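You operate a simulated robot arm through the tools that you are given. There is no shell and no other tool. Be economical: measure what you need, move in short steps, check, and stop when the job is done.

Carry out the task below with a simulated two-armed robot. There is one attempt and no reset: what you move stays moved.

TASK
Lift the brake ring off, pull the handle and cap the roll.
Fine: hold the roll down while you pull; ring and handle stand on the side table; the cap is seated. Set down upright: yellow handle.
Where things are to end (x, y in the base frame): brake ring within 60 mm of [420, 300]; yellow handle within 60 mm of [590, 310].

Only the result counts: the job must be done as asked and must still hold three seconds after the hand-in. Knocking over, shifting, dropping, spilling or breaking anything else fails it. Lids that push on must go on centred and level and be pressed home; caps that screw on are set level and turned clockwise until they are tight.

THE ROBOT
Two 7-joint arms with two-finger parallel grippers on one trunk, on a base that drives. Base frame: it is fixed to the floor where the robot stands at the start and does not move with it; the origin is under the middle of the robot, x ahead of it, y to its left, z up. Units: mm, rad, N and s.
The left shoulder is at the start at [30, 119, 1060], the right one opposite. With the tool pointing down near the work surface each hand reaches from about 240 to 680 mm from the robot's upright axis, wherever it stands, measured 20 degrees to its own side. Places, roughly: top of the side table [700, 200, 800]; yellow handle (5x5x12 cm) [500, 200, 1000]. Payload 3.43 kg a hand.
The tool frame of a hand sits at the grasp point between the pads (the TCP): z along the fingers, y along the line on which they close. The tips reach 30 mm beyond it. Largest opening 94 mm; finger width 28, thickness 10; the body of the gripper, 50 by 96 mm, starts 55 mm behind the TCP.
Orientation is that of the tool frame in the base frame, as [roll, pitch, yaw] about the fixed x, y, z axes, in that order (R = Rz(yaw) Ry(pitch) Rx(roll)). With the fingers straight down and closing along the base's y, the tool's x points along the base's -x, its y along +y and its z along -z.

THE INTERFACE
- The arms move only by the tool send_rows. It takes "left_motion", "right_motion" or both (then of equal length, played together; a hand with none holds still); each is one flat list of numbers, 7 for each row, row after row: the shift along the tool's x, y, z in units of 300 mm (1.0 is 300 mm), then the turn, a rotation vector about the tool's x, y, z in units of 180 degrees (1.0 is 180 degrees), then the closure in counts, from 0 (fully open) to 255 (shut). In form: [dx, dy, dz, ax, ay, az, grip, dx, dy, dz, ax, ay, az, grip, ...]. A call has 1 to 10 rows; each row is the pose to reach, as a shift and turn from the pose commanded when the call began, along the tool's axes at that moment. A call with a number of a shift or a turn outside -1 to 1 is refused whole. Each row takes 0.2 s and may step no farther than 50 mm and 0.15 rad from the row before; otherwise, or with a gripper value out of range, the whole call is refused. A pose out of reach is approached as far as the arm can. The call stops where the force on the tool passes 60 N (or 10 N more than at its start, if that is more) or the arm is blocked; 0.2 s more then pass. The fingers move at their own pace (about 72 mm/s each) and stop on an object; they squeeze with about 26 N. The grip force told is the motor's: it shows also when the fingers shut on nothing. Time passes only in rows, and 0.2 s behind the last, so rows that repeat a pose let the fingers close. It gives the time, the measured TCP pose, the force on the tool (base axes), the opening and the grip force at its end, in the units of the frame above (readings bear some noise), with the torque about the TCP (base axes, N m) and any sound that the robot's microphone picked up, and new pictures: "pictures" is both (left out), scene, wrist or none (wrist: the cameras of the hands that moved).
- Cameras (640 x 400 px; columns grow to the right, rows downward): "scene" is now at [38.9, 22.4, 1757.7]; the picture's right is [0.32, -0.95, 0.00], its down [-0.79, -0.27, -0.56] and it looks along [0.53, 0.18, -0.83] (base axes); focal length 262 px, centre (320, 200). "left" rides on the left gripper at [76, -14, -102] in its tool frame; the picture's right is [0.18, 0.98, 0.00], its down [-0.75, 0.14, -0.64] and it looks along [-0.63, 0.12, 0.77] (tool axes); focal length 243 px, centre (320, 200). "right" rides on the right gripper at [76, 14, -103] in its tool frame; the picture's right is [-0.18, 0.98, 0.00], its down [-0.75, -0.14, -0.64] and it looks along [-0.63, -0.12, 0.77] (tool axes); focal length 243 px, centre (320, 200). There is no depth. A picture from a camera that has moved, and an enlarged one, comes with that camera's place and axes in the base frame and with its lens.
- slide_trunk(by): slides the trunk up (or, below 0, down) by that many mm; the arms and the scene camera ride with it, the base frame stays. It gives what a move gives, with no picture.
- base_move(legs): drives the robot by 1 to 6 legs, each [ahead, turn to the left] in mm and rad, along the robot's own axes; the way and the turn of a leg run together, so that a leg with both is an arc; at most 1500 mm and 3.142 rad a leg. The arms and the cameras ride along, it lands a little off, and it stops where it bumps. It gives what a move gives, and a new picture of the scene camera.
- head_to(pan, tilt): turns the head with the scene camera to pan (to the left, within 2.496 rad either way) and tilt (down, from -0.506 to 1.204), counted from straight ahead of the robot. It gives what a move gives, and a new picture of the scene camera.
- enlarge(camera, box): a new picture of the part [left, top, right, bottom] of that camera's present view, enlarged. It takes no simulated time.
- hand_in(): hands the job in; it is judged then, once.

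Go step by step. Nothing tells you exact positions but the pictures and the camera data: compare them with the known pose of the tool, close in by small moves and look again before you grip or let go. The budget is 120 turns and 260 pictures, counting those below and the enlarged ones. Unless the task says otherwise, let go and move clear before handing in, and close with one line.

The tools are called after "Request:" as a command line: name --argument value ..., lists and objects as JSON in quotes. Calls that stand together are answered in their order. send_rows: Moves the arms, as the interface text tells. Its arguments: {"type":"object","properties":{"left_motion":{"type":"array","items":{"type":"number"}},"right_motion":{"type":"array","items":{"type":"number"}},"pictures":{"type":"string","enum":["both","scene","wrist","none"]}},"required":[]} The other tools are called the same way: slide_trunk (by) slides the trunk up or down; base_move (legs) drives the base; head_to (pan, tilt) turns the head that bears the scene camera; enlarge (camera, box) takes an enlarged picture of a part of a camera's view; hand_in () hands the job in.

At the start:

```text
time: 0.0
left_tool_pos: [452.4, 327.1, 1338.5]
left_ee_rot: [-3.142, 0.0, -3.141]
left_contact_force: [-0.7, -0.2, 0.1]
left_ft_torque: [0.0, 0.03, 0.02]
left_grip_width: 93.8
left_gripper_force: 0.1
right_tool_pos: [363.0, -29.2, 1256.5]
right_ee_rot: [-3.141, 0.0, -3.141]
right_contact_force: [0.1, 0.0, -0.5]
right_ft_torque: [-0.04, 0.06, 0.01]
right_grip_width: 94.1
right_gripper_force: 0.0
trunk travel left (down, up): [-325.0, 85.0]
robot x, y, heading: [0.7, -2.2, -0.0]
head pan, tilt: [0.33, 0.981]
```

scene: 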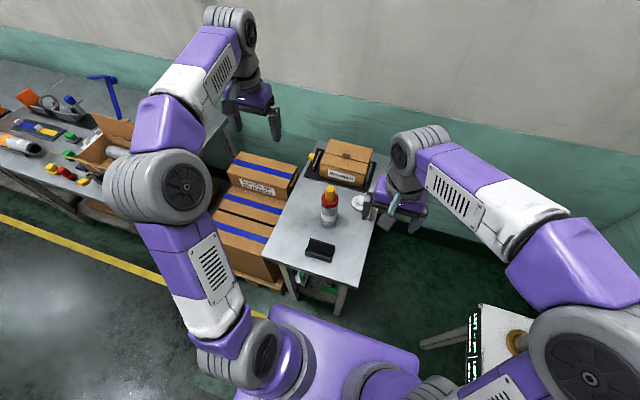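
right: 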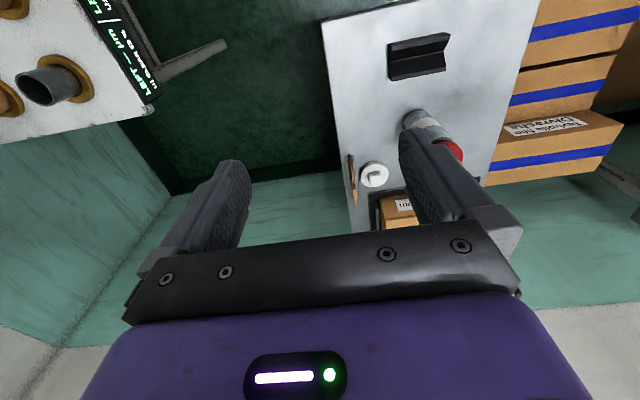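
left: 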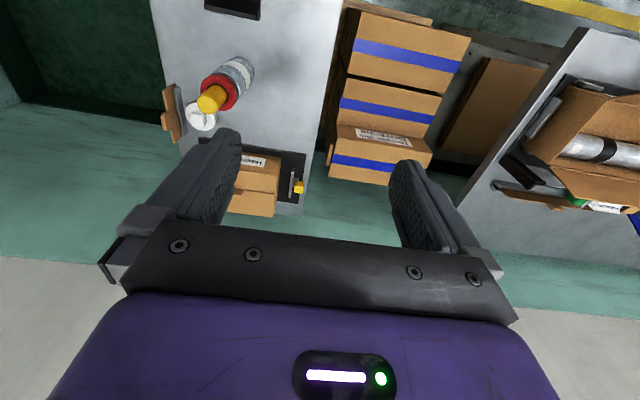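

I see the side table with a roll standing on it, a red brake ring and a yellow handle on top, and a white cap beside it. I'll enlarge the views to measure.

Request:
enlarge --camera "scene" --box '[250, 130, 410, 270]'

Request:
enlarge --camera "left" --box '[140, 0, 340, 220]'

Request:
enlarge --camera "right" --box '[320, 10, 530, 240]'

```text
2.86 times, centred on (330, 200) of scene
camera zoom: at [38.9, 22.4, 1757.7], right [0.32, -0.95, 0.0], down [-0.79, -0.27, -0.56], along [0.53, 0.18, -0.83], focal length 749 px, centre (291, 200)
```

zoom: 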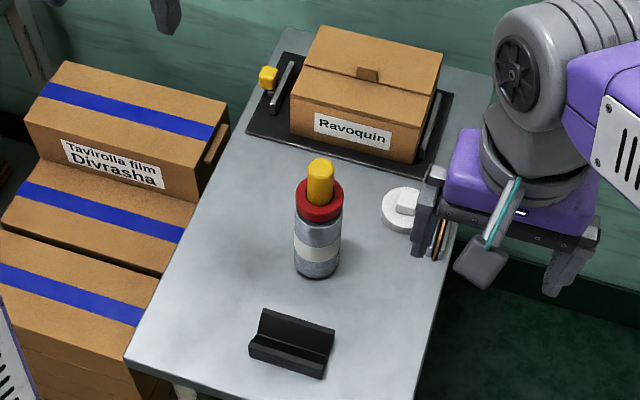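

```text
1.82 times, centred on (240, 110) of left
camera zoom: at [376.3, 313.2, 1442.3], right [-0.18, 0.98, 0.0], down [0.75, 0.14, 0.64], along [0.63, 0.12, -0.77], focal length 441 px, centre (466, 364)
```

zoom: 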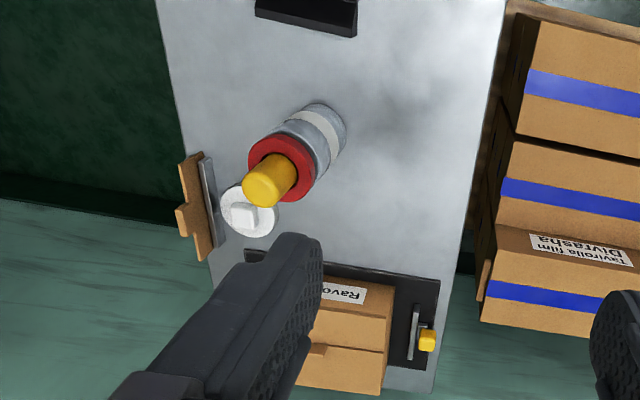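

```text
1.74 times, centred on (425, 125) of right
camera zoom: at [285.9, -15.4, 1358.3], right [0.18, 0.98, 0.0], down [0.75, -0.14, 0.64], along [0.63, -0.12, -0.77], focal length 422 px, centre (137, 330)
```

zoom: 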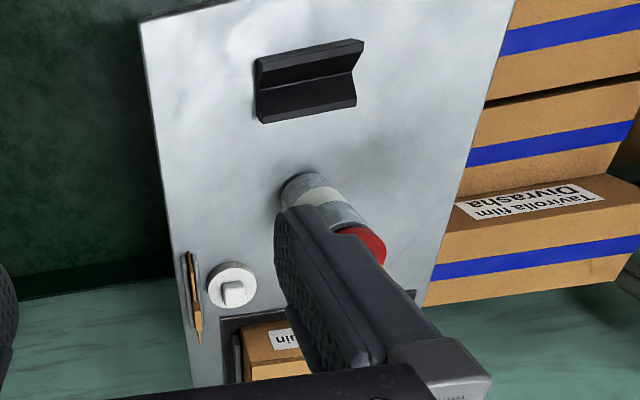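

The table top is about x 330–1000, y −25–358. The roll stands near [555,158], the handle top is near z 1020 and the ring near z 960. The cap is near [680,62]. I'll bring the left hand above the roll, staying high, for a better look.

Request:
send_rows --left_motion '[-0.0687, -0.1127, 0, 0, 0, 0, 0, -0.137, -0.225, 0, 0, 0, 0, 0, -0.206, -0.338, 0, 0, 0, 0, 0, -0.275, -0.451, 0, 0, 0, 0, 0, -0.343, -0.563, 0, 0, 0, 0, 0, -0.343, -0.563, 0.15, 0, 0, 0, 0, -0.343, -0.563, 0.3, 0, 0, 0, 0, -0.343, -0.563, 0.45, 0, 0, 0, 0, -0.343, -0.563, 0.6, 0, 0, 0, 0, -0.343, -0.563, 0.6, 0, 0, 0, 0]' --pictures "both"

```text
time: 2.2
left_tool_pos: [556.0, 155.9, 1158.7]
left_ee_rot: [-3.141, 0.0, -3.14]
left_contact_force: [-0.3, -0.5, 0.6]
left_ft_torque: [0.01, 0.0, 0.0]
left_grip_width: 94.6
left_gripper_force: 0.0
right_tool_pos: [362.2, -28.2, 1255.4]
right_ee_rot: [-3.141, 0.0, -3.141]
right_contact_force: [0.2, -0.4, 0.3]
right_ft_torque: [0.01, 0.03, 0.0]
right_grip_width: 94.1
right_gripper_force: 0.0
trunk travel left (down, up): [-325.0, 85.0]
robot x, y, heading: [-0.0, -0.9, -0.004]
head pan, tilt: [0.33, 0.981]
camera scene: at [38.7, 22.0, 1757.7], right [0.32, -0.95, 0.0], down [-0.79, -0.27, -0.56], along [0.53, 0.18, -0.83], focal length 262 px, centre (320, 200)
camera left: at [479.7, 142.8, 1262.4], right [-0.18, 0.98, 0.0], down [0.75, 0.14, 0.64], along [0.63, 0.12, -0.77], focal length 243 px, centre (320, 200)
```

scene: 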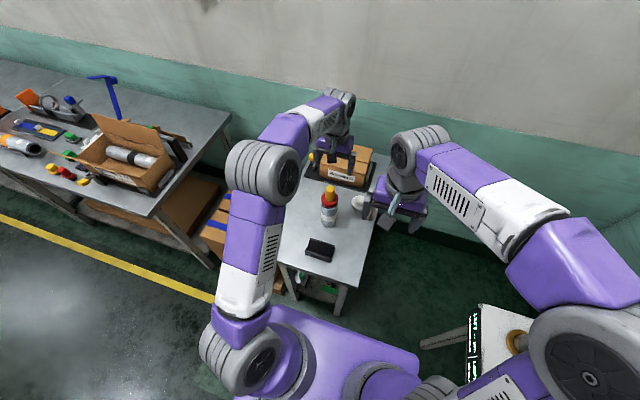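
left: 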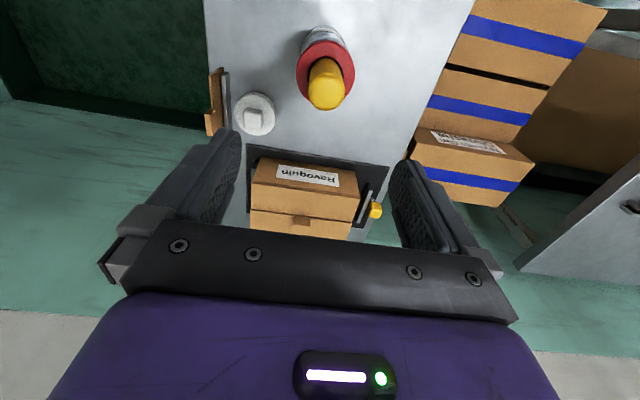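

Request:
enlarge --camera "left" --box '[200, 10, 400, 140]'

Request:
enlarge --camera "scene" --box '[305, 170, 375, 235]'

```text
3.08 times, centred on (300, 75) of left
camera zoom: at [479.7, 142.8, 1262.4], right [-0.18, 0.98, 0.0], down [0.75, 0.14, 0.64], along [0.63, 0.12, -0.77], focal length 746 px, centre (382, 585)
```

zoom: 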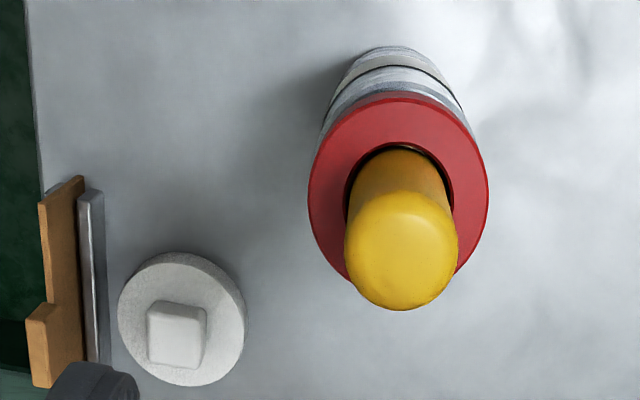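

```text
6.15 times, centred on (340, 202) of scene
camera zoom: at [38.7, 22.0, 1757.7], right [0.32, -0.95, 0.0], down [-0.79, -0.27, -0.56], along [0.53, 0.18, -0.83], focal length 1613 px, centre (197, 185)
```

zoom: 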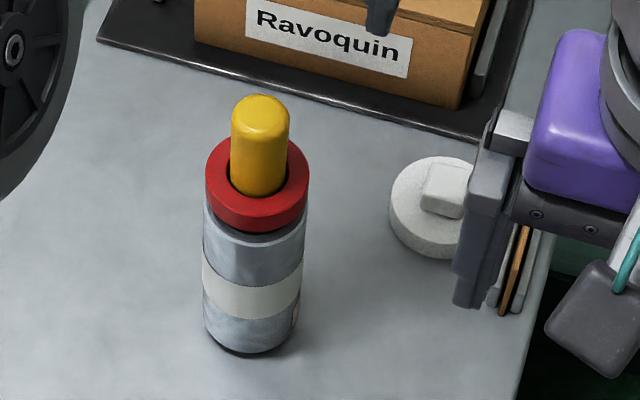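

From two views the roll axis is near [532,157], the ring top is at z≈1002, the handle top at z≈1063 and the table at z≈842. I'll bring the right hand in at a slant, fingers forward and down, to a standoff for holding the roll.

Request:
send_rows --right_motion '[-0.0307, 0.0363, 0.0981, -0.01354, -0.03204, -0.02601, 0, -0.0614, 0.0726, 0.1962, -0.02708, -0.06408, -0.05202, 0, -0.0921, 0.1089, 0.2943, -0.04062, -0.09612, -0.07803, 0, -0.1228, 0.1452, 0.3924, -0.05416, -0.12816, -0.10404, 0, -0.1535, 0.1815, 0.4905, -0.0677, -0.1602, -0.13005, 0, -0.1842, 0.2178, 0.5886, -0.08124, -0.19224, -0.15606, 0, -0.2149, 0.2541, 0.6867, -0.09478, -0.22428, -0.18207, 0, -0.2456, 0.2904, 0.7848, -0.10832, -0.25632, -0.20808, 0, -0.2763, 0.3267, 0.8829, -0.12186, -0.28836, -0.23409, 0, -0.2763, 0.3267, 0.8829, -0.12186, -0.28836, -0.23409, 0]'

```text
time: 4.4
left_tool_pos: [555.5, 156.6, 1160.2]
left_ee_rot: [3.14, 0.0, 3.142]
left_contact_force: [-0.5, -1.4, 0.4]
left_ft_torque: [0.01, 0.01, 0.0]
left_grip_width: 94.2
left_gripper_force: 0.1
right_tool_pos: [444.7, 69.2, 993.0]
right_ee_rot: [-3.141, 0.962, -2.341]
right_contact_force: [-0.5, -0.3, -0.7]
right_ft_torque: [0.0, 0.01, 0.0]
right_grip_width: 93.8
right_gripper_force: 0.1
trunk travel left (down, up): [-325.0, 85.0]
robot x, y, heading: [-0.2, 1.9, 0.001]
head pan, tilt: [0.33, 0.981]
camera scene: at [37.8, 22.6, 1757.7], right [0.32, -0.95, 0.0], down [-0.79, -0.27, -0.56], along [0.53, 0.18, -0.83], focal length 262 px, centre (320, 200)
camera right: at [346.2, -13.7, 989.4], right [-0.63, 0.76, 0.15], down [0.03, -0.17, 0.99], along [0.77, 0.63, 0.08], focal length 243 px, centre (320, 200)
```

scene: 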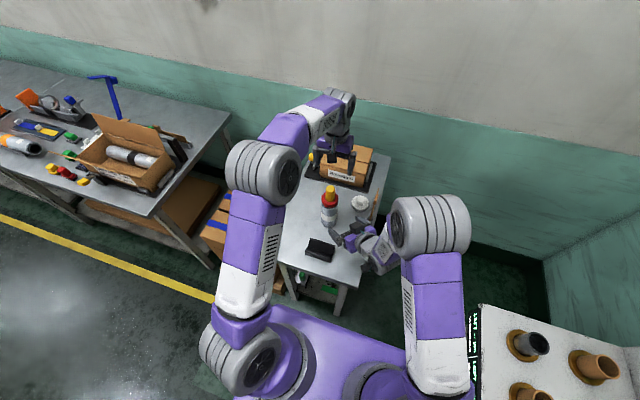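
right: 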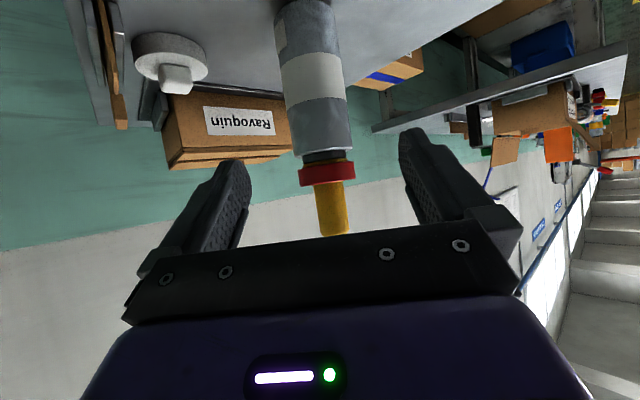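

The side view shows the ring above a dark collar on the roll. I'll enlarge it to read the heights.

Request:
enlarge --camera "right" --box '[230, 0, 400, 250]'

Request:
enlarge --camera "right" --box '[60, 0, 230, 110]'

```text
1.60 times, centred on (315, 125) of right
camera zoom: at [346.2, -13.7, 989.4], right [-0.63, 0.76, 0.15], down [0.03, -0.17, 0.99], along [0.77, 0.63, 0.08], focal length 388 px, centre (328, 320)
```

zoom: 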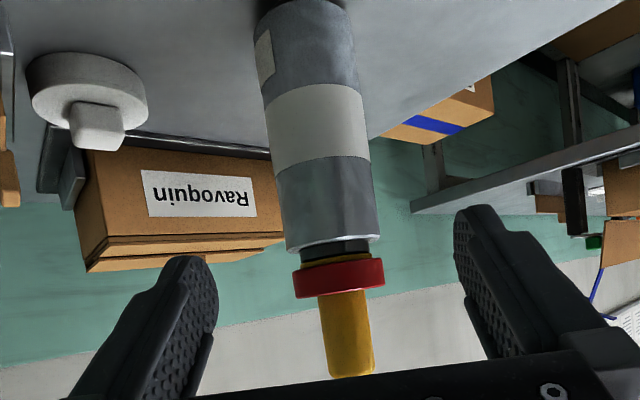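

```text
3.64 times, centred on (145, 55) of right
camera zoom: at [346.2, -13.7, 989.4], right [-0.63, 0.76, 0.15], down [0.03, -0.17, 0.99], along [0.77, 0.63, 0.08], focal length 882 px, centre (956, 727)
```

zoom: 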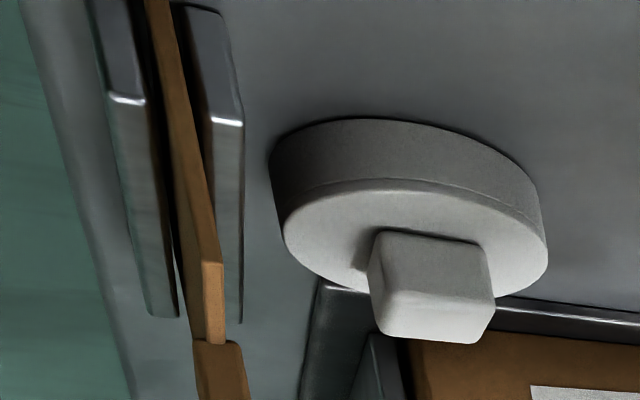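

Refined: axis about [535,158], ring z≈979–996, handle top ≈1052. The right fingers line up with the roll, so I'll advance along the tool axis to straddle it.

Request:
send_rows --right_motion '[0, -0.01, 0.12, 0, 0, 0, 0, 0, -0.01, 0.24, 0, 0, 0, 0, 0, -0.01, 0.36, 0, 0, 0, 0, 0, -0.01, 0.45, 0, 0, 0, 0, 0, -0.01, 0.45, 0, 0, 0, 0]'

```text
time: 5.6
left_tool_pos: [557.3, 155.4, 1159.1]
left_ee_rot: [-3.141, 0.0, 3.141]
left_contact_force: [1.0, 0.5, -0.4]
left_ft_torque: [0.07, -0.01, -0.01]
left_grip_width: 94.1
left_gripper_force: 0.0
right_tool_pos: [524.9, 147.4, 912.2]
right_ee_rot: [3.141, 0.96, -2.345]
right_contact_force: [-0.2, 0.1, 0.2]
right_ft_torque: [-0.02, 0.03, 0.0]
right_grip_width: 93.9
right_gripper_force: 0.1
trunk travel left (down, up): [-325.0, 85.0]
robot x, y, heading: [-0.7, 1.9, -0.004]
head pan, tilt: [0.33, 0.981]
camera scene: at [38.6, 22.3, 1757.7], right [0.32, -0.95, 0.0], down [-0.79, -0.27, -0.56], along [0.53, 0.18, -0.83], focal length 262 px, centre (320, 200)
camera right: at [425.7, 63.8, 909.6], right [-0.63, 0.76, 0.15], down [0.04, -0.17, 0.99], along [0.78, 0.63, 0.08], focal length 243 px, centre (320, 200)
```

scene: 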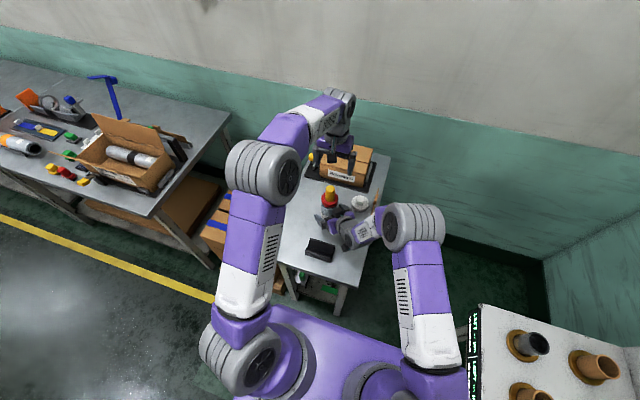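
right: 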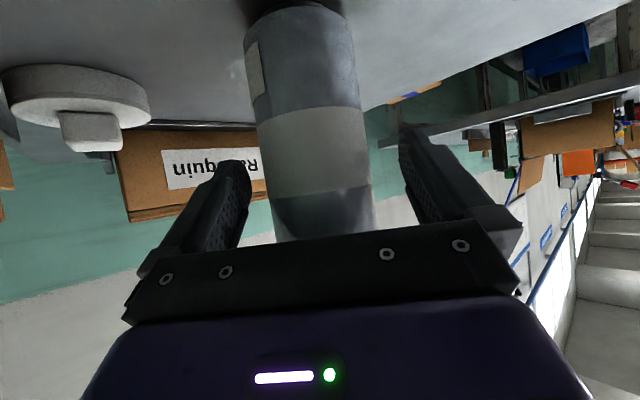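

Request:
enlarge --camera "scene" --box '[295, 175, 385, 255]'

Request:
enlarge --camera "left" --box '[220, 0, 420, 130]'

```text
5.00 times, centred on (340, 215) of scene
camera zoom: at [38.6, 22.3, 1757.7], right [0.32, -0.95, 0.0], down [-0.79, -0.27, -0.56], along [0.53, 0.18, -0.83], focal length 1311 px, centre (220, 125)
```

zoom: 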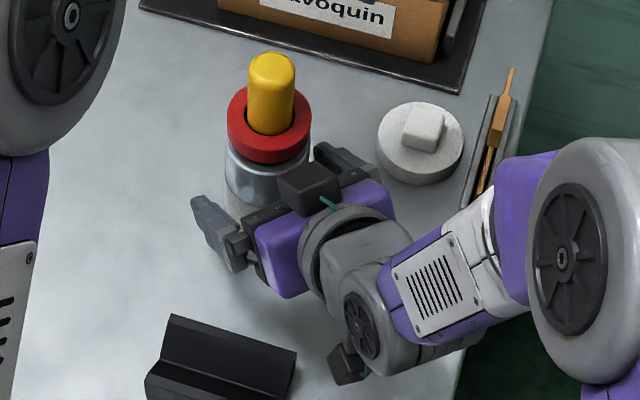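

```text
3.08 times, centred on (320, 65) of left
camera zoom: at [479.7, 143.0, 1262.7], right [-0.18, 0.98, 0.0], down [0.75, 0.14, 0.64], along [0.63, 0.12, -0.77], focal length 746 px, centre (320, 615)
```

zoom: 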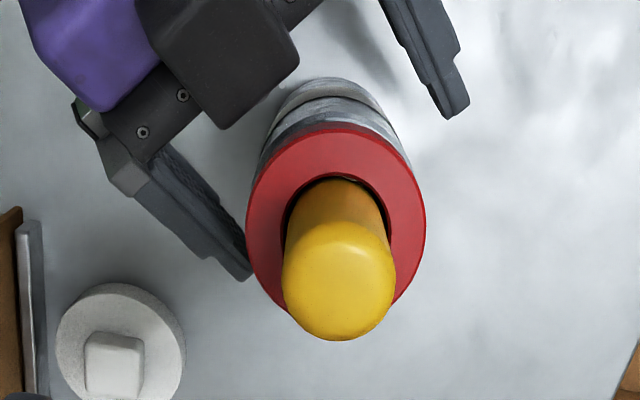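

The right fingers straddle the roll, centred to about 2 mm. I'll close them to hold it.

Request:
send_rows --right_motion '[0, -0.006, 0, 0, 0, 0, 0, 0, -0.006, 0, 0, 0, 0, 255, 0, -0.006, 0, 0, 0, 0, 255, 0, -0.006, 0, 0, 0, 0, 255, 0, -0.006, 0, 0, 0, 0, 255]' --pictures "none"

Request:
enlarge --camera "left" --box '[220, 0, 420, 130]'

```text
time: 6.8
left_tool_pos: [556.9, 156.3, 1159.1]
left_ee_rot: [-3.142, 0.0, -3.141]
left_contact_force: [-0.3, -0.1, 0.3]
left_ft_torque: [0.0, 0.0, 0.0]
left_grip_width: 93.9
left_gripper_force: 0.1
right_tool_pos: [528.0, 144.8, 913.4]
right_ee_rot: [3.14, 0.96, -2.342]
right_contact_force: [0.7, -1.2, 1.0]
right_ft_torque: [-0.09, -0.17, -0.06]
right_grip_width: 61.6
right_gripper_force: 25.3
trunk travel left (down, up): [-325.0, 85.0]
robot x, y, heading: [4.2, 1.1, -0.001]
head pan, tilt: [0.33, 0.981]
```

```text
3.08 times, centred on (320, 65) of left
camera zoom: at [480.0, 143.0, 1262.6], right [-0.18, 0.98, 0.0], down [0.75, 0.14, 0.64], along [0.63, 0.12, -0.77], focal length 746 px, centre (320, 615)
```

zoom: 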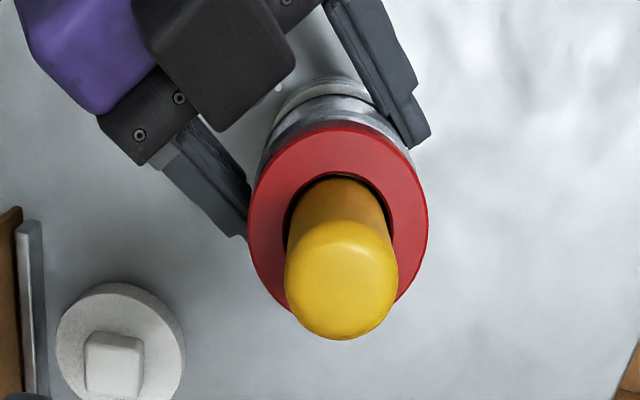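

The roll is held, width 61.6 mm. Next I'll centre the left hand over the ring, yawed a little to clear the right hand, and look.

Request:
send_rows --left_motion '[0.0256, 0.003, 0.05, 0, 0, -0.042, 0, 0.051, 0.006, 0.1, 0, 0, -0.084, 0, 0.0767, 0.008, 0.163, 0, 0, -0.126, 0, 0.0767, 0.008, 0.163, 0, 0, -0.126, 0]'

```text
time: 7.8
left_tool_pos: [529.9, 159.5, 1111.3]
left_ee_rot: [3.14, 0.001, -2.743]
left_contact_force: [0.2, 0.4, -0.2]
left_ft_torque: [-0.01, 0.01, 0.02]
left_grip_width: 93.8
left_gripper_force: 0.0
right_tool_pos: [525.7, 146.0, 913.4]
right_ee_rot: [-3.141, 0.96, -2.344]
right_contact_force: [1.6, -1.3, 2.1]
right_ft_torque: [-0.1, -0.18, -0.03]
right_grip_width: 61.6
right_gripper_force: 25.1
trunk travel left (down, up): [-325.0, 85.0]
robot x, y, heading: [-3.2, 1.7, -0.001]
head pan, tilt: [0.33, 0.981]
camera scene: at [38.8, 22.2, 1757.7], right [0.32, -0.95, 0.0], down [-0.79, -0.27, -0.56], along [0.53, 0.18, -0.83], focal length 262 px, centre (320, 200)
camera left: at [465.7, 117.8, 1214.6], right [-0.55, 0.83, 0.0], down [0.64, 0.42, 0.64], along [0.54, 0.35, -0.77], focal length 243 px, centre (320, 200)
```

scene: 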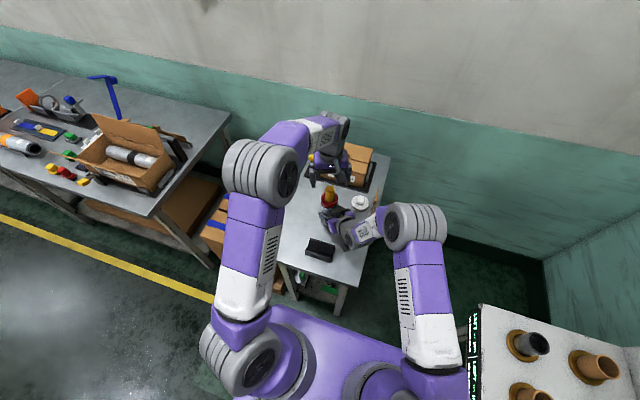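
left: 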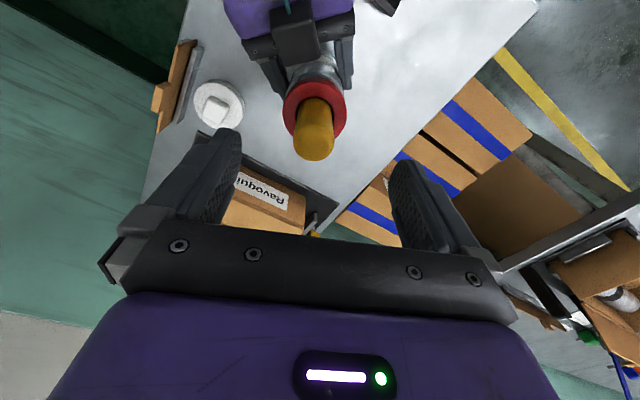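

Request:
enlarge --camera "left" --box '[240, 60, 400, 180]'

```text
3.33 times, centred on (320, 120) of left
camera zoom: at [465.7, 117.8, 1214.6], right [-0.55, 0.83, 0.0], down [0.64, 0.42, 0.64], along [0.54, 0.35, -0.77], focal length 809 px, centre (320, 467)
```

zoom: 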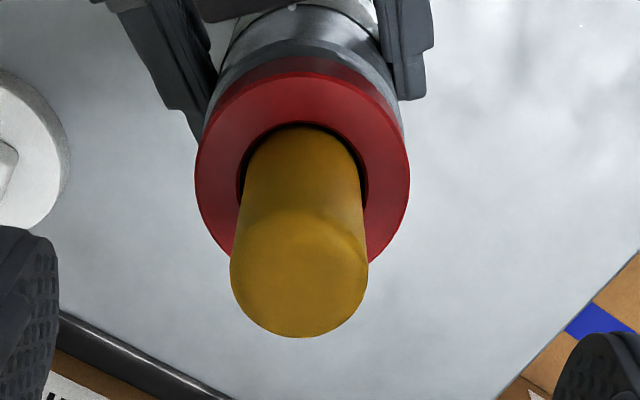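

The ring sits about 4 mm off the hand centre. I'll correct for that and lower the hand over the handle, fingertips to the ring.

Request:
send_rows --left_motion '[-0.012, -0.014, 0.08, 0, 0, 0, 0, -0.012, -0.014, 0.16, 0, 0, 0, 0, -0.012, -0.014, 0.24, 0, 0, 0, 0, -0.012, -0.014, 0.29, 0, 0, 0, 0, -0.012, -0.014, 0.32, 0, 0, 0, 0, -0.012, -0.014, 0.32, 0, 0, 0, 0]'

Request:
enlarge --camera "scene" --box '[295, 165, 385, 245]'

```text
time: 9.2
left_tool_pos: [534.6, 159.8, 1013.1]
left_ee_rot: [-3.141, 0.0, -2.747]
left_contact_force: [0.8, -0.2, -1.1]
left_ft_torque: [0.0, -0.02, -0.01]
left_grip_width: 93.8
left_gripper_force: 0.1
right_tool_pos: [525.1, 146.5, 913.2]
right_ee_rot: [-3.141, 0.96, -2.343]
right_contact_force: [-1.9, -0.5, 3.5]
right_ft_torque: [0.04, 0.02, 0.03]
right_grip_width: 61.3
right_gripper_force: 25.7
trunk travel left (down, up): [-325.0, 85.0]
robot x, y, heading: [1.1, -0.3, 0.004]
head pan, tilt: [0.33, 0.981]
camera scene: at [38.4, 22.3, 1757.7], right [0.32, -0.95, 0.0], down [-0.79, -0.27, -0.56], along [0.53, 0.18, -0.83], focal length 262 px, centre (320, 200)
camera left: at [469.8, 117.7, 1116.2], right [-0.55, 0.84, 0.0], down [0.64, 0.42, 0.64], along [0.54, 0.35, -0.77], focal length 243 px, centre (320, 200)
```

scene: 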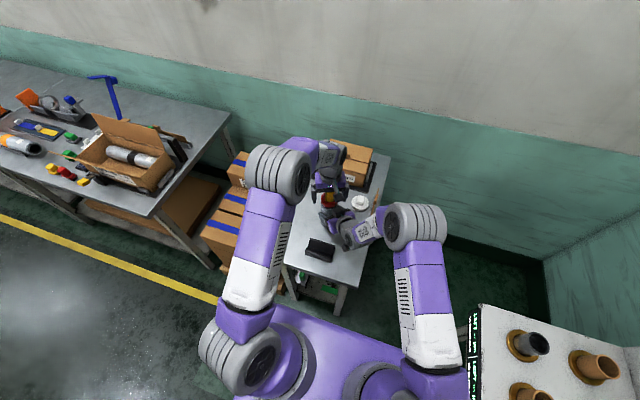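
left: 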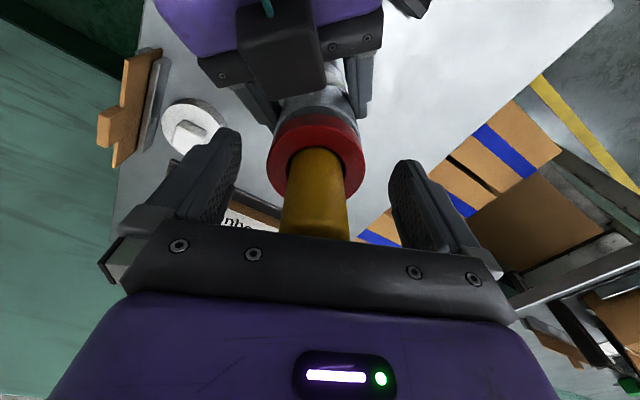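

```text
5.00 times, centred on (340, 205) of scene
camera zoom: at [38.4, 22.3, 1757.7], right [0.32, -0.95, 0.0], down [-0.79, -0.27, -0.56], along [0.53, 0.18, -0.83], focal length 1311 px, centre (220, 175)
```

zoom: 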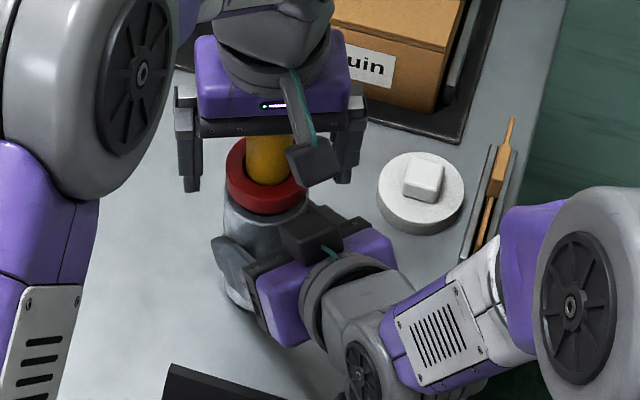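

The fingertips are at about z 983, level with the ring (978–994). A small centring shift, then I'll close on the ring.

Request:
send_rows --left_motion '[0, -0.009, 0, 0, 0, 0, 0, 0, -0.009, 0, 0, 0, 0, 255, 0, -0.009, 0, 0, 0, 0, 255, 0, -0.009, 0, 0, 0, 0, 255, 0, -0.009, 0, 0, 0, 0, 255]' --pictures "wrist"

```text
time: 10.4
left_tool_pos: [537.0, 155.7, 1013.2]
left_ee_rot: [-3.139, 0.0, -2.745]
left_contact_force: [0.4, -0.1, -1.0]
left_ft_torque: [0.02, -0.01, 0.02]
left_grip_width: 58.0
left_gripper_force: 25.9
right_tool_pos: [525.2, 145.5, 913.1]
right_ee_rot: [3.14, 0.961, -2.342]
right_contact_force: [-2.0, 0.6, 1.6]
right_ft_torque: [0.08, 0.06, 0.06]
right_grip_width: 61.5
right_gripper_force: 25.8
trunk travel left (down, up): [-325.0, 85.0]
robot x, y, heading: [-1.7, -2.3, 0.002]
head pan, tilt: [0.33, 0.981]
camera left: at [471.7, 115.0, 1116.6], right [-0.55, 0.84, 0.0], down [0.64, 0.42, 0.64], along [0.54, 0.35, -0.77], focal length 243 px, centre (320, 200)
```

left: 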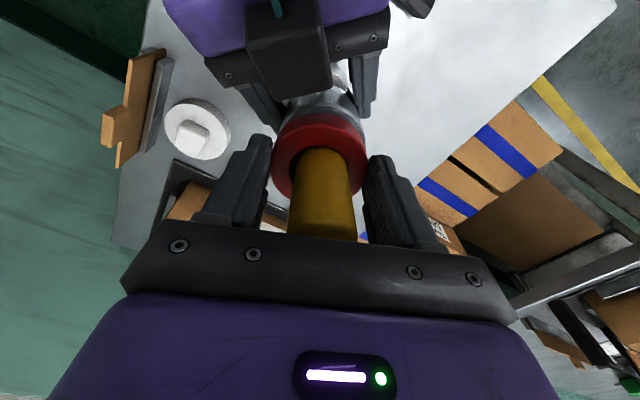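

The ring is gripped at 58 mm. I'll lift it straight up past the handle.

Request:
send_rows --left_motion '[0, -0.009, -0.03, 0, 0, 0, 255, 0, -0.009, -0.07, 0, 0, 0, 255, 0, -0.009, -0.12, 0, 0, 0, 255, 0, -0.009, -0.19, 0, 0, 0, 255, 0, -0.009, -0.27, 0, 0, 0, 255, 0, -0.009, -0.35, 0, 0, 0, 255, 0, -0.009, -0.43, 0, 0, 0, 255, 0, -0.009, -0.43, 0, 0, 0, 255]'

Request:
enlarge --camera "scene" --box '[295, 165, 385, 245]'

```text
time: 12.2
left_tool_pos: [542.4, 151.9, 1144.6]
left_ee_rot: [-3.141, 0.001, -2.747]
left_contact_force: [-0.2, -0.1, 0.1]
left_ft_torque: [-0.02, 0.01, 0.01]
left_grip_width: 58.3
left_gripper_force: 25.8
right_tool_pos: [525.0, 146.1, 912.5]
right_ee_rot: [3.141, 0.959, -2.341]
right_contact_force: [0.6, -0.4, 1.8]
right_ft_torque: [-0.05, -0.17, -0.03]
right_grip_width: 61.7
right_gripper_force: 26.6
trunk travel left (down, up): [-325.0, 85.0]
robot x, y, heading: [-0.5, 2.3, -0.003]
head pan, tilt: [0.33, 0.981]
camera scene: at [38.7, 22.2, 1757.7], right [0.32, -0.95, 0.0], down [-0.79, -0.27, -0.56], along [0.53, 0.18, -0.83], focal length 262 px, centre (320, 200)
camera left: at [477.0, 111.6, 1246.7], right [-0.55, 0.84, 0.0], down [0.64, 0.42, 0.64], along [0.54, 0.35, -0.77], focal length 243 px, centre (320, 200)
```

scene: 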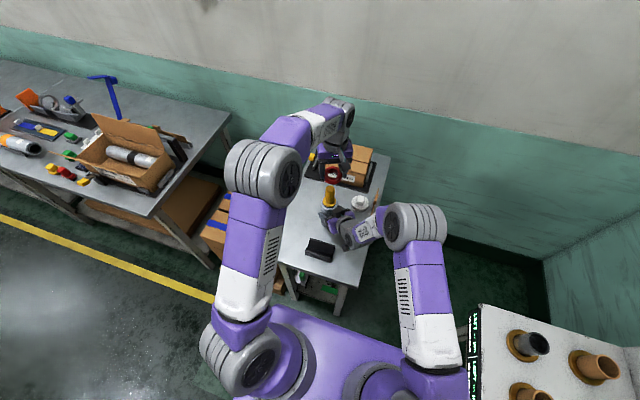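
left: 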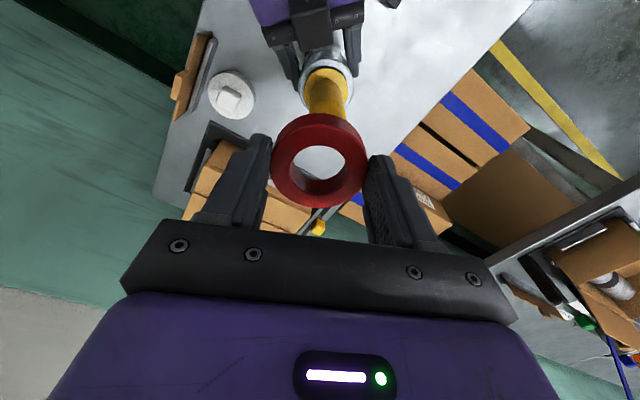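

```text
5.00 times, centred on (340, 205) of scene
camera zoom: at [38.7, 22.2, 1757.7], right [0.32, -0.95, 0.0], down [-0.79, -0.27, -0.56], along [0.53, 0.18, -0.83], focal length 1311 px, centre (220, 175)
```

zoom: 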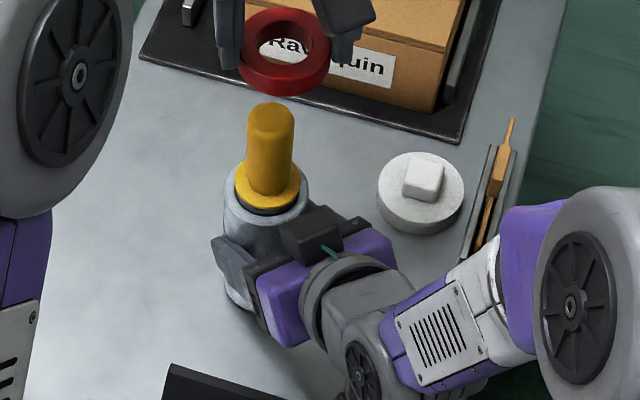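

The ring is off and the handle's flange is exposed. I'll carry the ring over to [420,300] and down to just above the table.

Request:
send_rows --left_motion '[0.0374, 0.1225, 0, 0, 0, 0, 255, 0.0748, 0.245, 0, 0, 0, 0, 255, 0.1122, 0.3674, 0, 0, 0, 0, 255, 0.1496, 0.49, 0, 0, 0, 0, 255, 0.187, 0.6123, 0, 0, 0, 0, 255, 0.187, 0.6123, 0.16, 0, 0, 0, 255, 0.187, 0.6123, 0.32, 0, 0, 0, 255, 0.187, 0.6123, 0.48, 0, 0, 0, 255, 0.187, 0.6123, 0.64, 0, 0, 0, 255, 0.187, 0.6123, 0.76, 0, 0, 0, 255]'

Request:
enlarge --camera "scene" --box '[265, 185, 355, 265]'

```text
time: 14.4
left_tool_pos: [418.8, 301.7, 917.1]
left_ee_rot: [-3.141, -0.001, -2.746]
left_contact_force: [-0.4, 0.2, -0.7]
left_ft_torque: [0.0, 0.03, -0.01]
left_grip_width: 58.3
left_gripper_force: 25.9
right_tool_pos: [526.2, 145.0, 913.6]
right_ee_rot: [-3.141, 0.959, -2.342]
right_contact_force: [0.5, 1.1, 0.4]
right_ft_torque: [0.07, -0.18, -0.05]
right_grip_width: 61.4
right_gripper_force: 25.8
trunk travel left (down, up): [-325.0, 85.0]
robot x, y, heading: [0.1, -2.2, -0.002]
head pan, tilt: [0.33, 0.981]
camera scene: at [39.0, 22.4, 1757.7], right [0.32, -0.95, 0.0], down [-0.79, -0.27, -0.56], along [0.53, 0.18, -0.83], focal length 262 px, centre (320, 200)
camera left: at [354.2, 259.9, 1020.1], right [-0.55, 0.84, 0.0], down [0.64, 0.42, 0.64], along [0.54, 0.35, -0.77], focal length 243 px, centre (320, 200)
```

scene: 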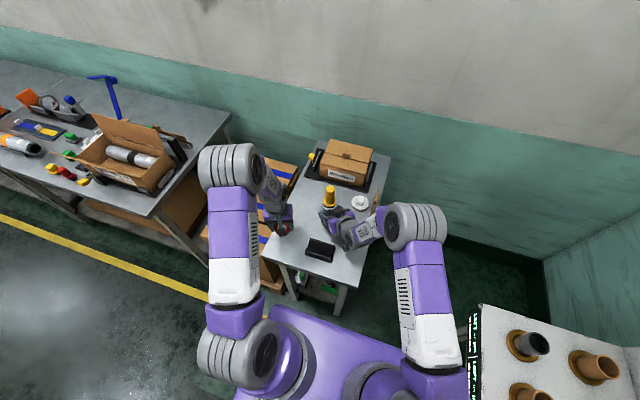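
left: 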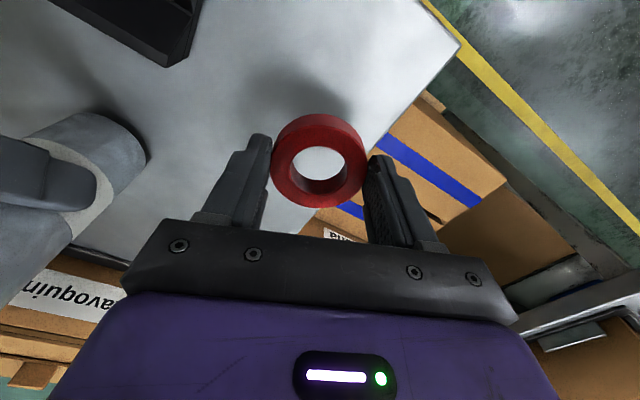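

```text
5.00 times, centred on (310, 225) of scene
camera zoom: at [39.0, 22.4, 1757.7], right [0.32, -0.95, 0.0], down [-0.79, -0.27, -0.56], along [0.53, 0.18, -0.83], focal length 1311 px, centre (370, 75)
```

zoom: 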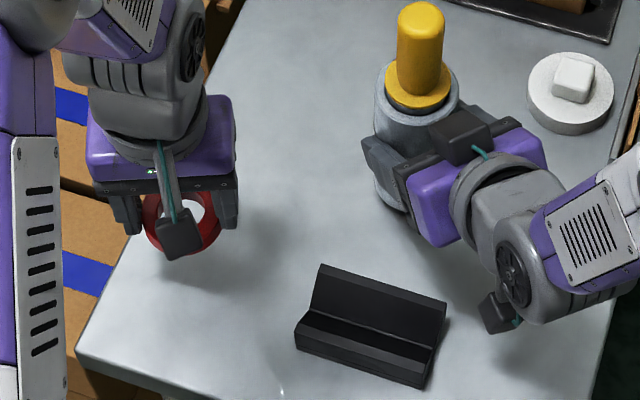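

The ring is over its spot, and the table's left edge is at y≈345. I'll shift 12 mm inward and lower gently.

Request:
send_rows --left_motion '[0.0128, -0.035, 0.03, 0, 0, 0, 255, 0.0128, -0.035, 0.06, 0, 0, 0, 255, 0.0128, -0.035, 0.09, 0, 0, 0, 255, 0.0128, -0.035, 0.1, 0, 0, 0, 255, 0.0128, -0.035, 0.11, 0, 0, 0, 255, 0.0128, -0.035, 0.11, 0, 0, 0, 255]' --pictures "wrist"

Request:
enlarge --camera "scene" --box '[265, 185, 325, 245]'

```text
time: 15.8
left_tool_pos: [417.6, 289.2, 881.5]
left_ee_rot: [-3.141, 0.002, -2.747]
left_contact_force: [-0.9, 0.7, 0.2]
left_ft_torque: [0.01, -0.04, -0.01]
left_grip_width: 58.4
left_gripper_force: 26.1
right_tool_pos: [526.0, 144.8, 912.5]
right_ee_rot: [-3.14, 0.96, -2.341]
right_contact_force: [-0.1, 0.4, 1.3]
right_ft_torque: [0.04, -0.17, -0.01]
right_grip_width: 61.9
right_gripper_force: 25.6
trunk travel left (down, up): [-325.0, 85.0]
robot x, y, heading: [2.9, 1.0, -0.004]
head pan, tilt: [0.33, 0.981]
camera left: at [353.0, 248.2, 985.3], right [-0.55, 0.84, 0.0], down [0.64, 0.42, 0.64], along [0.54, 0.35, -0.77], focal length 243 px, centre (320, 200)
```

left: 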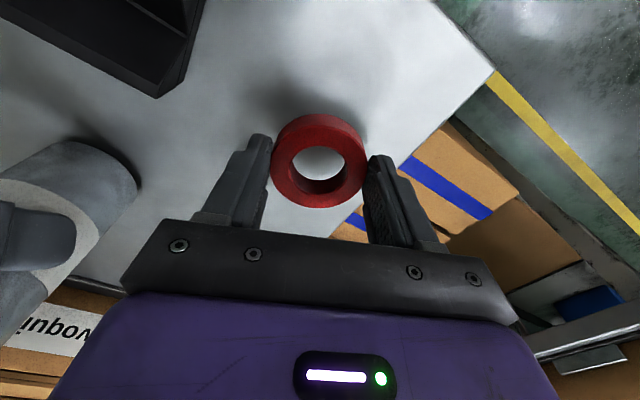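

```text
6.67 times, centred on (295, 215) of scene
camera zoom: at [38.8, 22.4, 1757.7], right [0.32, -0.95, 0.0], down [-0.79, -0.27, -0.56], along [0.53, 0.18, -0.83], focal length 1748 px, centre (487, 100)
```

zoom: 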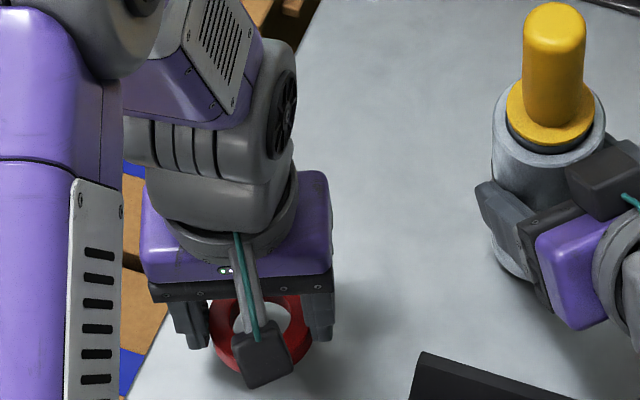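

Request:
send_rows --left_motion '[0, 0, 0.007, 0, 0, 0, 255, 0, 0, 0.014, 0, 0, 0, 255, 0, 0, 0.021, 0, 0, 0, 255, 0, 0, 0.028, 0, 0, 0, 255]' --pictures "none"

```text
time: 16.8
left_tool_pos: [418.5, 288.3, 873.5]
left_ee_rot: [3.141, -0.001, -2.744]
left_contact_force: [0.3, 0.2, 0.6]
left_ft_torque: [-0.03, -0.01, 0.02]
left_grip_width: 57.9
left_gripper_force: 25.2
right_tool_pos: [526.0, 145.6, 913.2]
right_ee_rot: [3.141, 0.959, -2.343]
right_contact_force: [1.2, 0.3, 0.7]
right_ft_torque: [0.01, -0.19, -0.04]
right_grip_width: 61.4
right_gripper_force: 26.0
trunk travel left (down, up): [-325.0, 85.0]
robot x, y, heading: [-1.5, -2.9, -0.0]
head pan, tilt: [0.33, 0.981]
```

Request:
send_rows --left_motion '[0, 0, 0.007, 0, 0, 0, 255, 0, 0, 0.014, 0, 0, 0, 255, 0, 0, 0.021, 0, 0, 0, 255]' --pictures "wrist"

```text
time: 17.6
left_tool_pos: [418.1, 287.5, 866.0]
left_ee_rot: [-3.141, -0.002, -2.745]
left_contact_force: [-0.8, -0.2, -0.6]
left_ft_torque: [-0.01, -0.01, 0.0]
left_grip_width: 58.3
left_gripper_force: 25.6
right_tool_pos: [525.9, 145.3, 913.2]
right_ee_rot: [-3.141, 0.961, -2.342]
right_contact_force: [0.9, -0.4, 1.8]
right_ft_torque: [0.02, -0.22, -0.01]
right_grip_width: 61.5
right_gripper_force: 26.2
trunk travel left (down, up): [-325.0, 85.0]
robot x, y, heading: [1.4, -1.6, -0.002]
head pan, tilt: [0.33, 0.981]
camera left: at [353.3, 247.0, 970.4], right [-0.55, 0.84, 0.0], down [0.64, 0.42, 0.64], along [0.54, 0.35, -0.77], focal length 243 px, centre (320, 200)
```

left: 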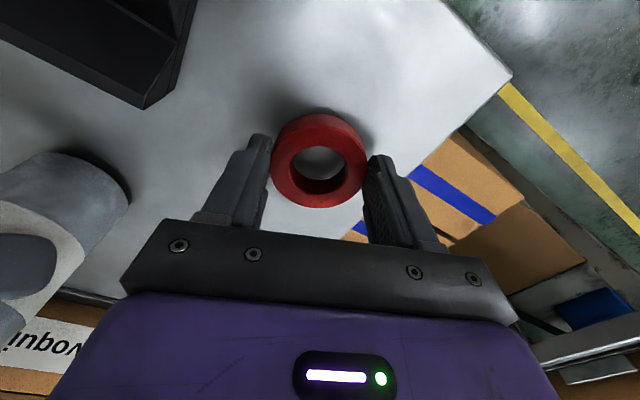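

Comparing the table corner over the last moves puts the table near z 815. I'll lower a further ~12 mm and then creep.

Request:
send_rows --left_motion '[0, 0, 0.02, 0, 0, 0, 255, 0, 0, 0.035, 0, 0, 0, 255, 0, 0, 0.042, 0, 0, 0, 255, 0, 0, 0.048, 0, 0, 0, 255]' --pictures "none"

```text
time: 18.6
left_tool_pos: [418.6, 288.8, 852.4]
left_ee_rot: [-3.141, 0.005, -2.747]
left_contact_force: [2.2, 2.9, 17.4]
left_ft_torque: [0.24, -0.08, -0.03]
left_grip_width: 58.1
left_gripper_force: 26.2
right_tool_pos: [524.7, 144.7, 913.4]
right_ee_rot: [-3.141, 0.958, -2.342]
right_contact_force: [0.1, -0.1, -0.2]
right_ft_torque: [-0.05, 0.07, 0.04]
right_grip_width: 61.7
right_gripper_force: 26.1
trunk travel left (down, up): [-325.0, 85.0]
robot x, y, heading: [0.2, -0.3, -0.001]
head pan, tilt: [0.33, 0.981]
```

The ring touches the table (17 N). I'll release it and rise straight up.

Request:
send_rows --left_motion '[0, 0, 0, 0, 0, 0, 0, 0, 0, 0, 0, 0, 0, 0, 0, 0, 0, 0, 0, 0, 0, 0, 0, -0.1, 0, 0, 0, 0, 0, 0, -0.25, 0, 0, 0, 0, 0, 0, -0.4, 0, 0, 0, 0, 0, 0, -0.55, 0, 0, 0, 0, 0, 0, -0.7, 0, 0, 0, 0, 0, 0, -0.85, 0, 0, 0, 0, 0, 0, -0.97, 0, 0, 0, 0]'

Request:
enlarge --camera "scene" --box '[265, 165, 385, 265]'

```text
time: 20.8
left_tool_pos: [413.3, 288.9, 1146.0]
left_ee_rot: [3.141, 0.0, -2.746]
left_contact_force: [0.0, -0.1, 0.0]
left_ft_torque: [0.03, 0.02, 0.0]
left_grip_width: 94.2
left_gripper_force: 0.2
right_tool_pos: [526.1, 143.6, 912.7]
right_ee_rot: [3.141, 0.959, -2.343]
right_contact_force: [-1.6, -1.9, 1.4]
right_ft_torque: [-0.04, 0.04, 0.0]
right_grip_width: 61.4
right_gripper_force: 25.9
trunk travel left (down, up): [-325.0, 85.0]
robot x, y, heading: [1.8, -0.7, 0.0]
head pan, tilt: [0.33, 0.981]
camera scene: at [38.1, 22.3, 1757.7], right [0.32, -0.95, 0.0], down [-0.79, -0.27, -0.56], along [0.53, 0.18, -0.83], focal length 262 px, centre (320, 200)
camera left: at [348.8, 248.0, 1250.0], right [-0.55, 0.84, 0.0], down [0.64, 0.42, 0.64], along [0.54, 0.35, -0.77], focal length 243 px, centre (320, 200)
```

scene: 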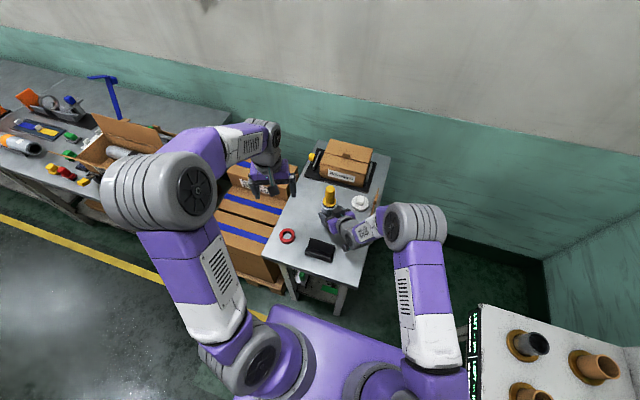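
left: 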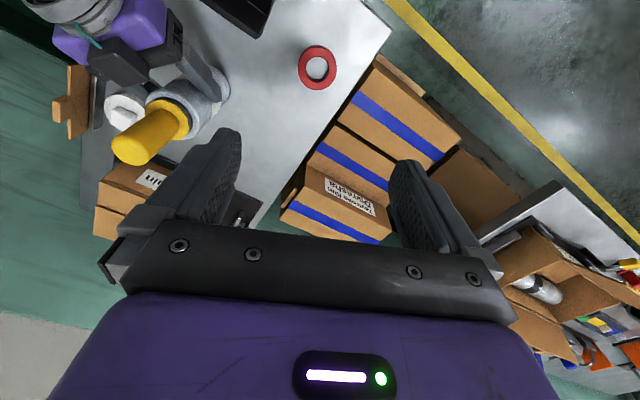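

```text
4.00 times, centred on (325, 215) of scene
camera zoom: at [38.1, 22.3, 1757.7], right [0.32, -0.95, 0.0], down [-0.79, -0.27, -0.56], along [0.53, 0.18, -0.83], focal length 1049 px, centre (300, 140)
```

zoom: 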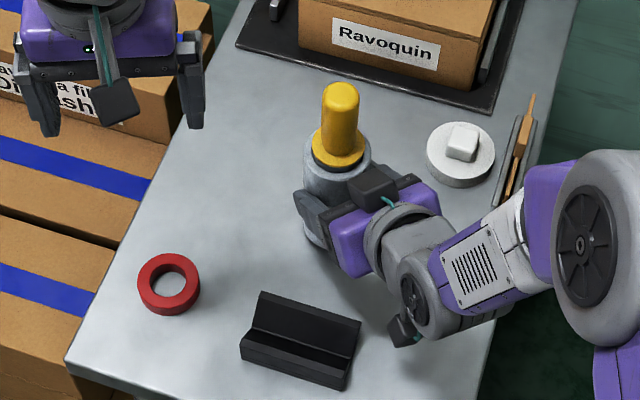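

The ring lies flat near [418,288]. Next I'll bring the left hand above the handle.

Request:
send_rows --left_motion '[-0.0417, -0.1126, 0, 0, 0, 0, 0, -0.0833, -0.2252, 0, 0, 0, 0, 0, -0.125, -0.3378, 0, 0, 0, 0, 0, -0.1667, -0.4504, 0, 0, 0, 0, 0, -0.2083, -0.563, 0, 0, 0, 0, 0, -0.2083, -0.563, 0.1, 0, 0, 0, 0, -0.2083, -0.563, 0.1, 0, 0, 0, 0]' --pictures "none"

Request:
enlarge --camera "left" --box '[240, 40, 400, 180]'

```text
time: 22.4
left_tool_pos: [540.0, 157.2, 1116.7]
left_ee_rot: [3.14, 0.0, -2.747]
left_contact_force: [0.2, 0.2, -1.0]
left_ft_torque: [0.03, 0.01, 0.04]
left_grip_width: 94.2
left_gripper_force: 0.1
right_tool_pos: [525.9, 144.4, 913.5]
right_ee_rot: [3.141, 0.96, -2.34]
right_contact_force: [0.9, 0.0, 0.0]
right_ft_torque: [0.1, -0.07, 0.02]
right_grip_width: 61.5
right_gripper_force: 26.1
trunk travel left (down, up): [-325.0, 85.0]
robot x, y, heading: [-2.0, 0.6, -0.002]
head pan, tilt: [0.33, 0.981]
```

```text
2.86 times, centred on (320, 110) of left
camera zoom: at [474.8, 116.2, 1219.9], right [-0.55, 0.84, 0.0], down [0.64, 0.42, 0.64], along [0.54, 0.35, -0.77], focal length 693 px, centre (320, 457)
```

zoom: 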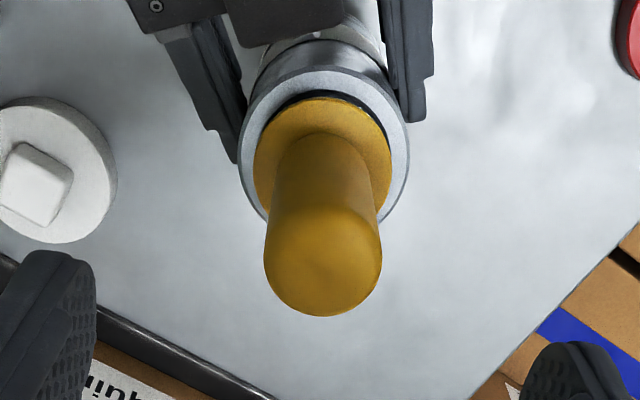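

The hand is centred apart from ~4 mm. I'll correct, lower to grip the handle post just above its flange, and close.

Request:
send_rows --left_motion '[0.0123, 0, 0.08, 0, 0, 0, 0, 0.0123, 0, 0.16, 0, 0, 0, 0, 0.0123, 0, 0.24, 0, 0, 0, 0, 0.0123, 0, 0.3, 0, 0, 0, 0, 0.0123, 0, 0.328, 0, 0, 0, 0, 0.0123, 0, 0.328, 0, 0, 0, 0]' --pictures "wrist"

Request:
enlarge --camera "right" --box '[220, 60, 420, 250]'

```text
time: 23.8
left_tool_pos: [537.7, 155.6, 1015.8]
left_ee_rot: [-3.14, 0.0, -2.744]
left_contact_force: [-0.5, 0.3, 0.6]
left_ft_torque: [0.03, -0.01, -0.03]
left_grip_width: 93.9
left_gripper_force: 0.1
right_tool_pos: [525.0, 143.9, 913.8]
right_ee_rot: [3.14, 0.96, -2.343]
right_contact_force: [-0.5, -1.3, 1.6]
right_ft_torque: [-0.08, -0.11, -0.02]
right_grip_width: 61.5
right_gripper_force: 25.8
trunk travel left (down, up): [-325.0, 85.0]
robot x, y, heading: [2.5, -0.4, -0.001]
head pan, tilt: [0.33, 0.981]
camera left: at [472.6, 114.1, 1119.2], right [-0.55, 0.84, 0.0], down [0.64, 0.42, 0.64], along [0.54, 0.35, -0.77], focal length 243 px, centre (320, 200)
```

left: 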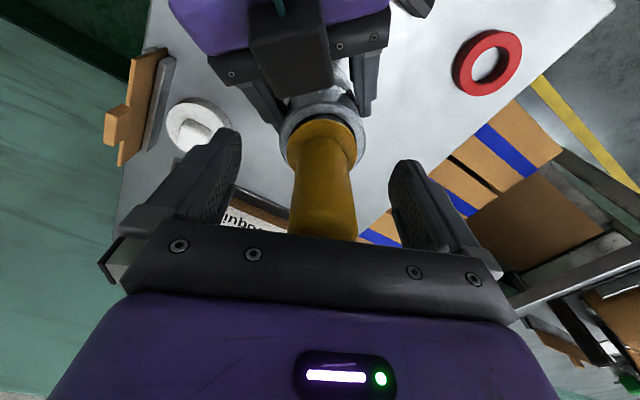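

```text
2.11 times, centred on (320, 155) of right
camera zoom: at [426.5, 62.8, 910.0], right [-0.63, 0.76, 0.15], down [0.04, -0.17, 0.99], along [0.78, 0.63, 0.08], focal length 511 px, centre (320, 295)
```

zoom: 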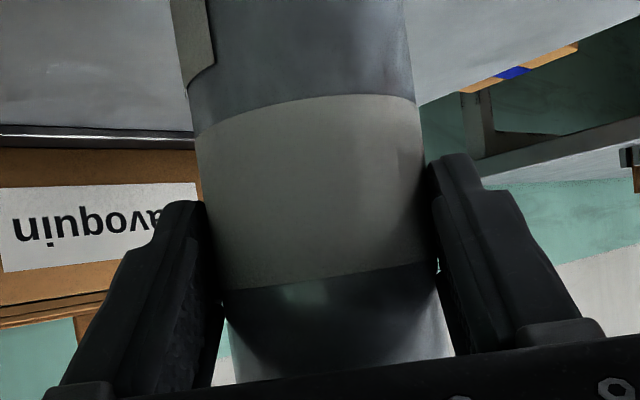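

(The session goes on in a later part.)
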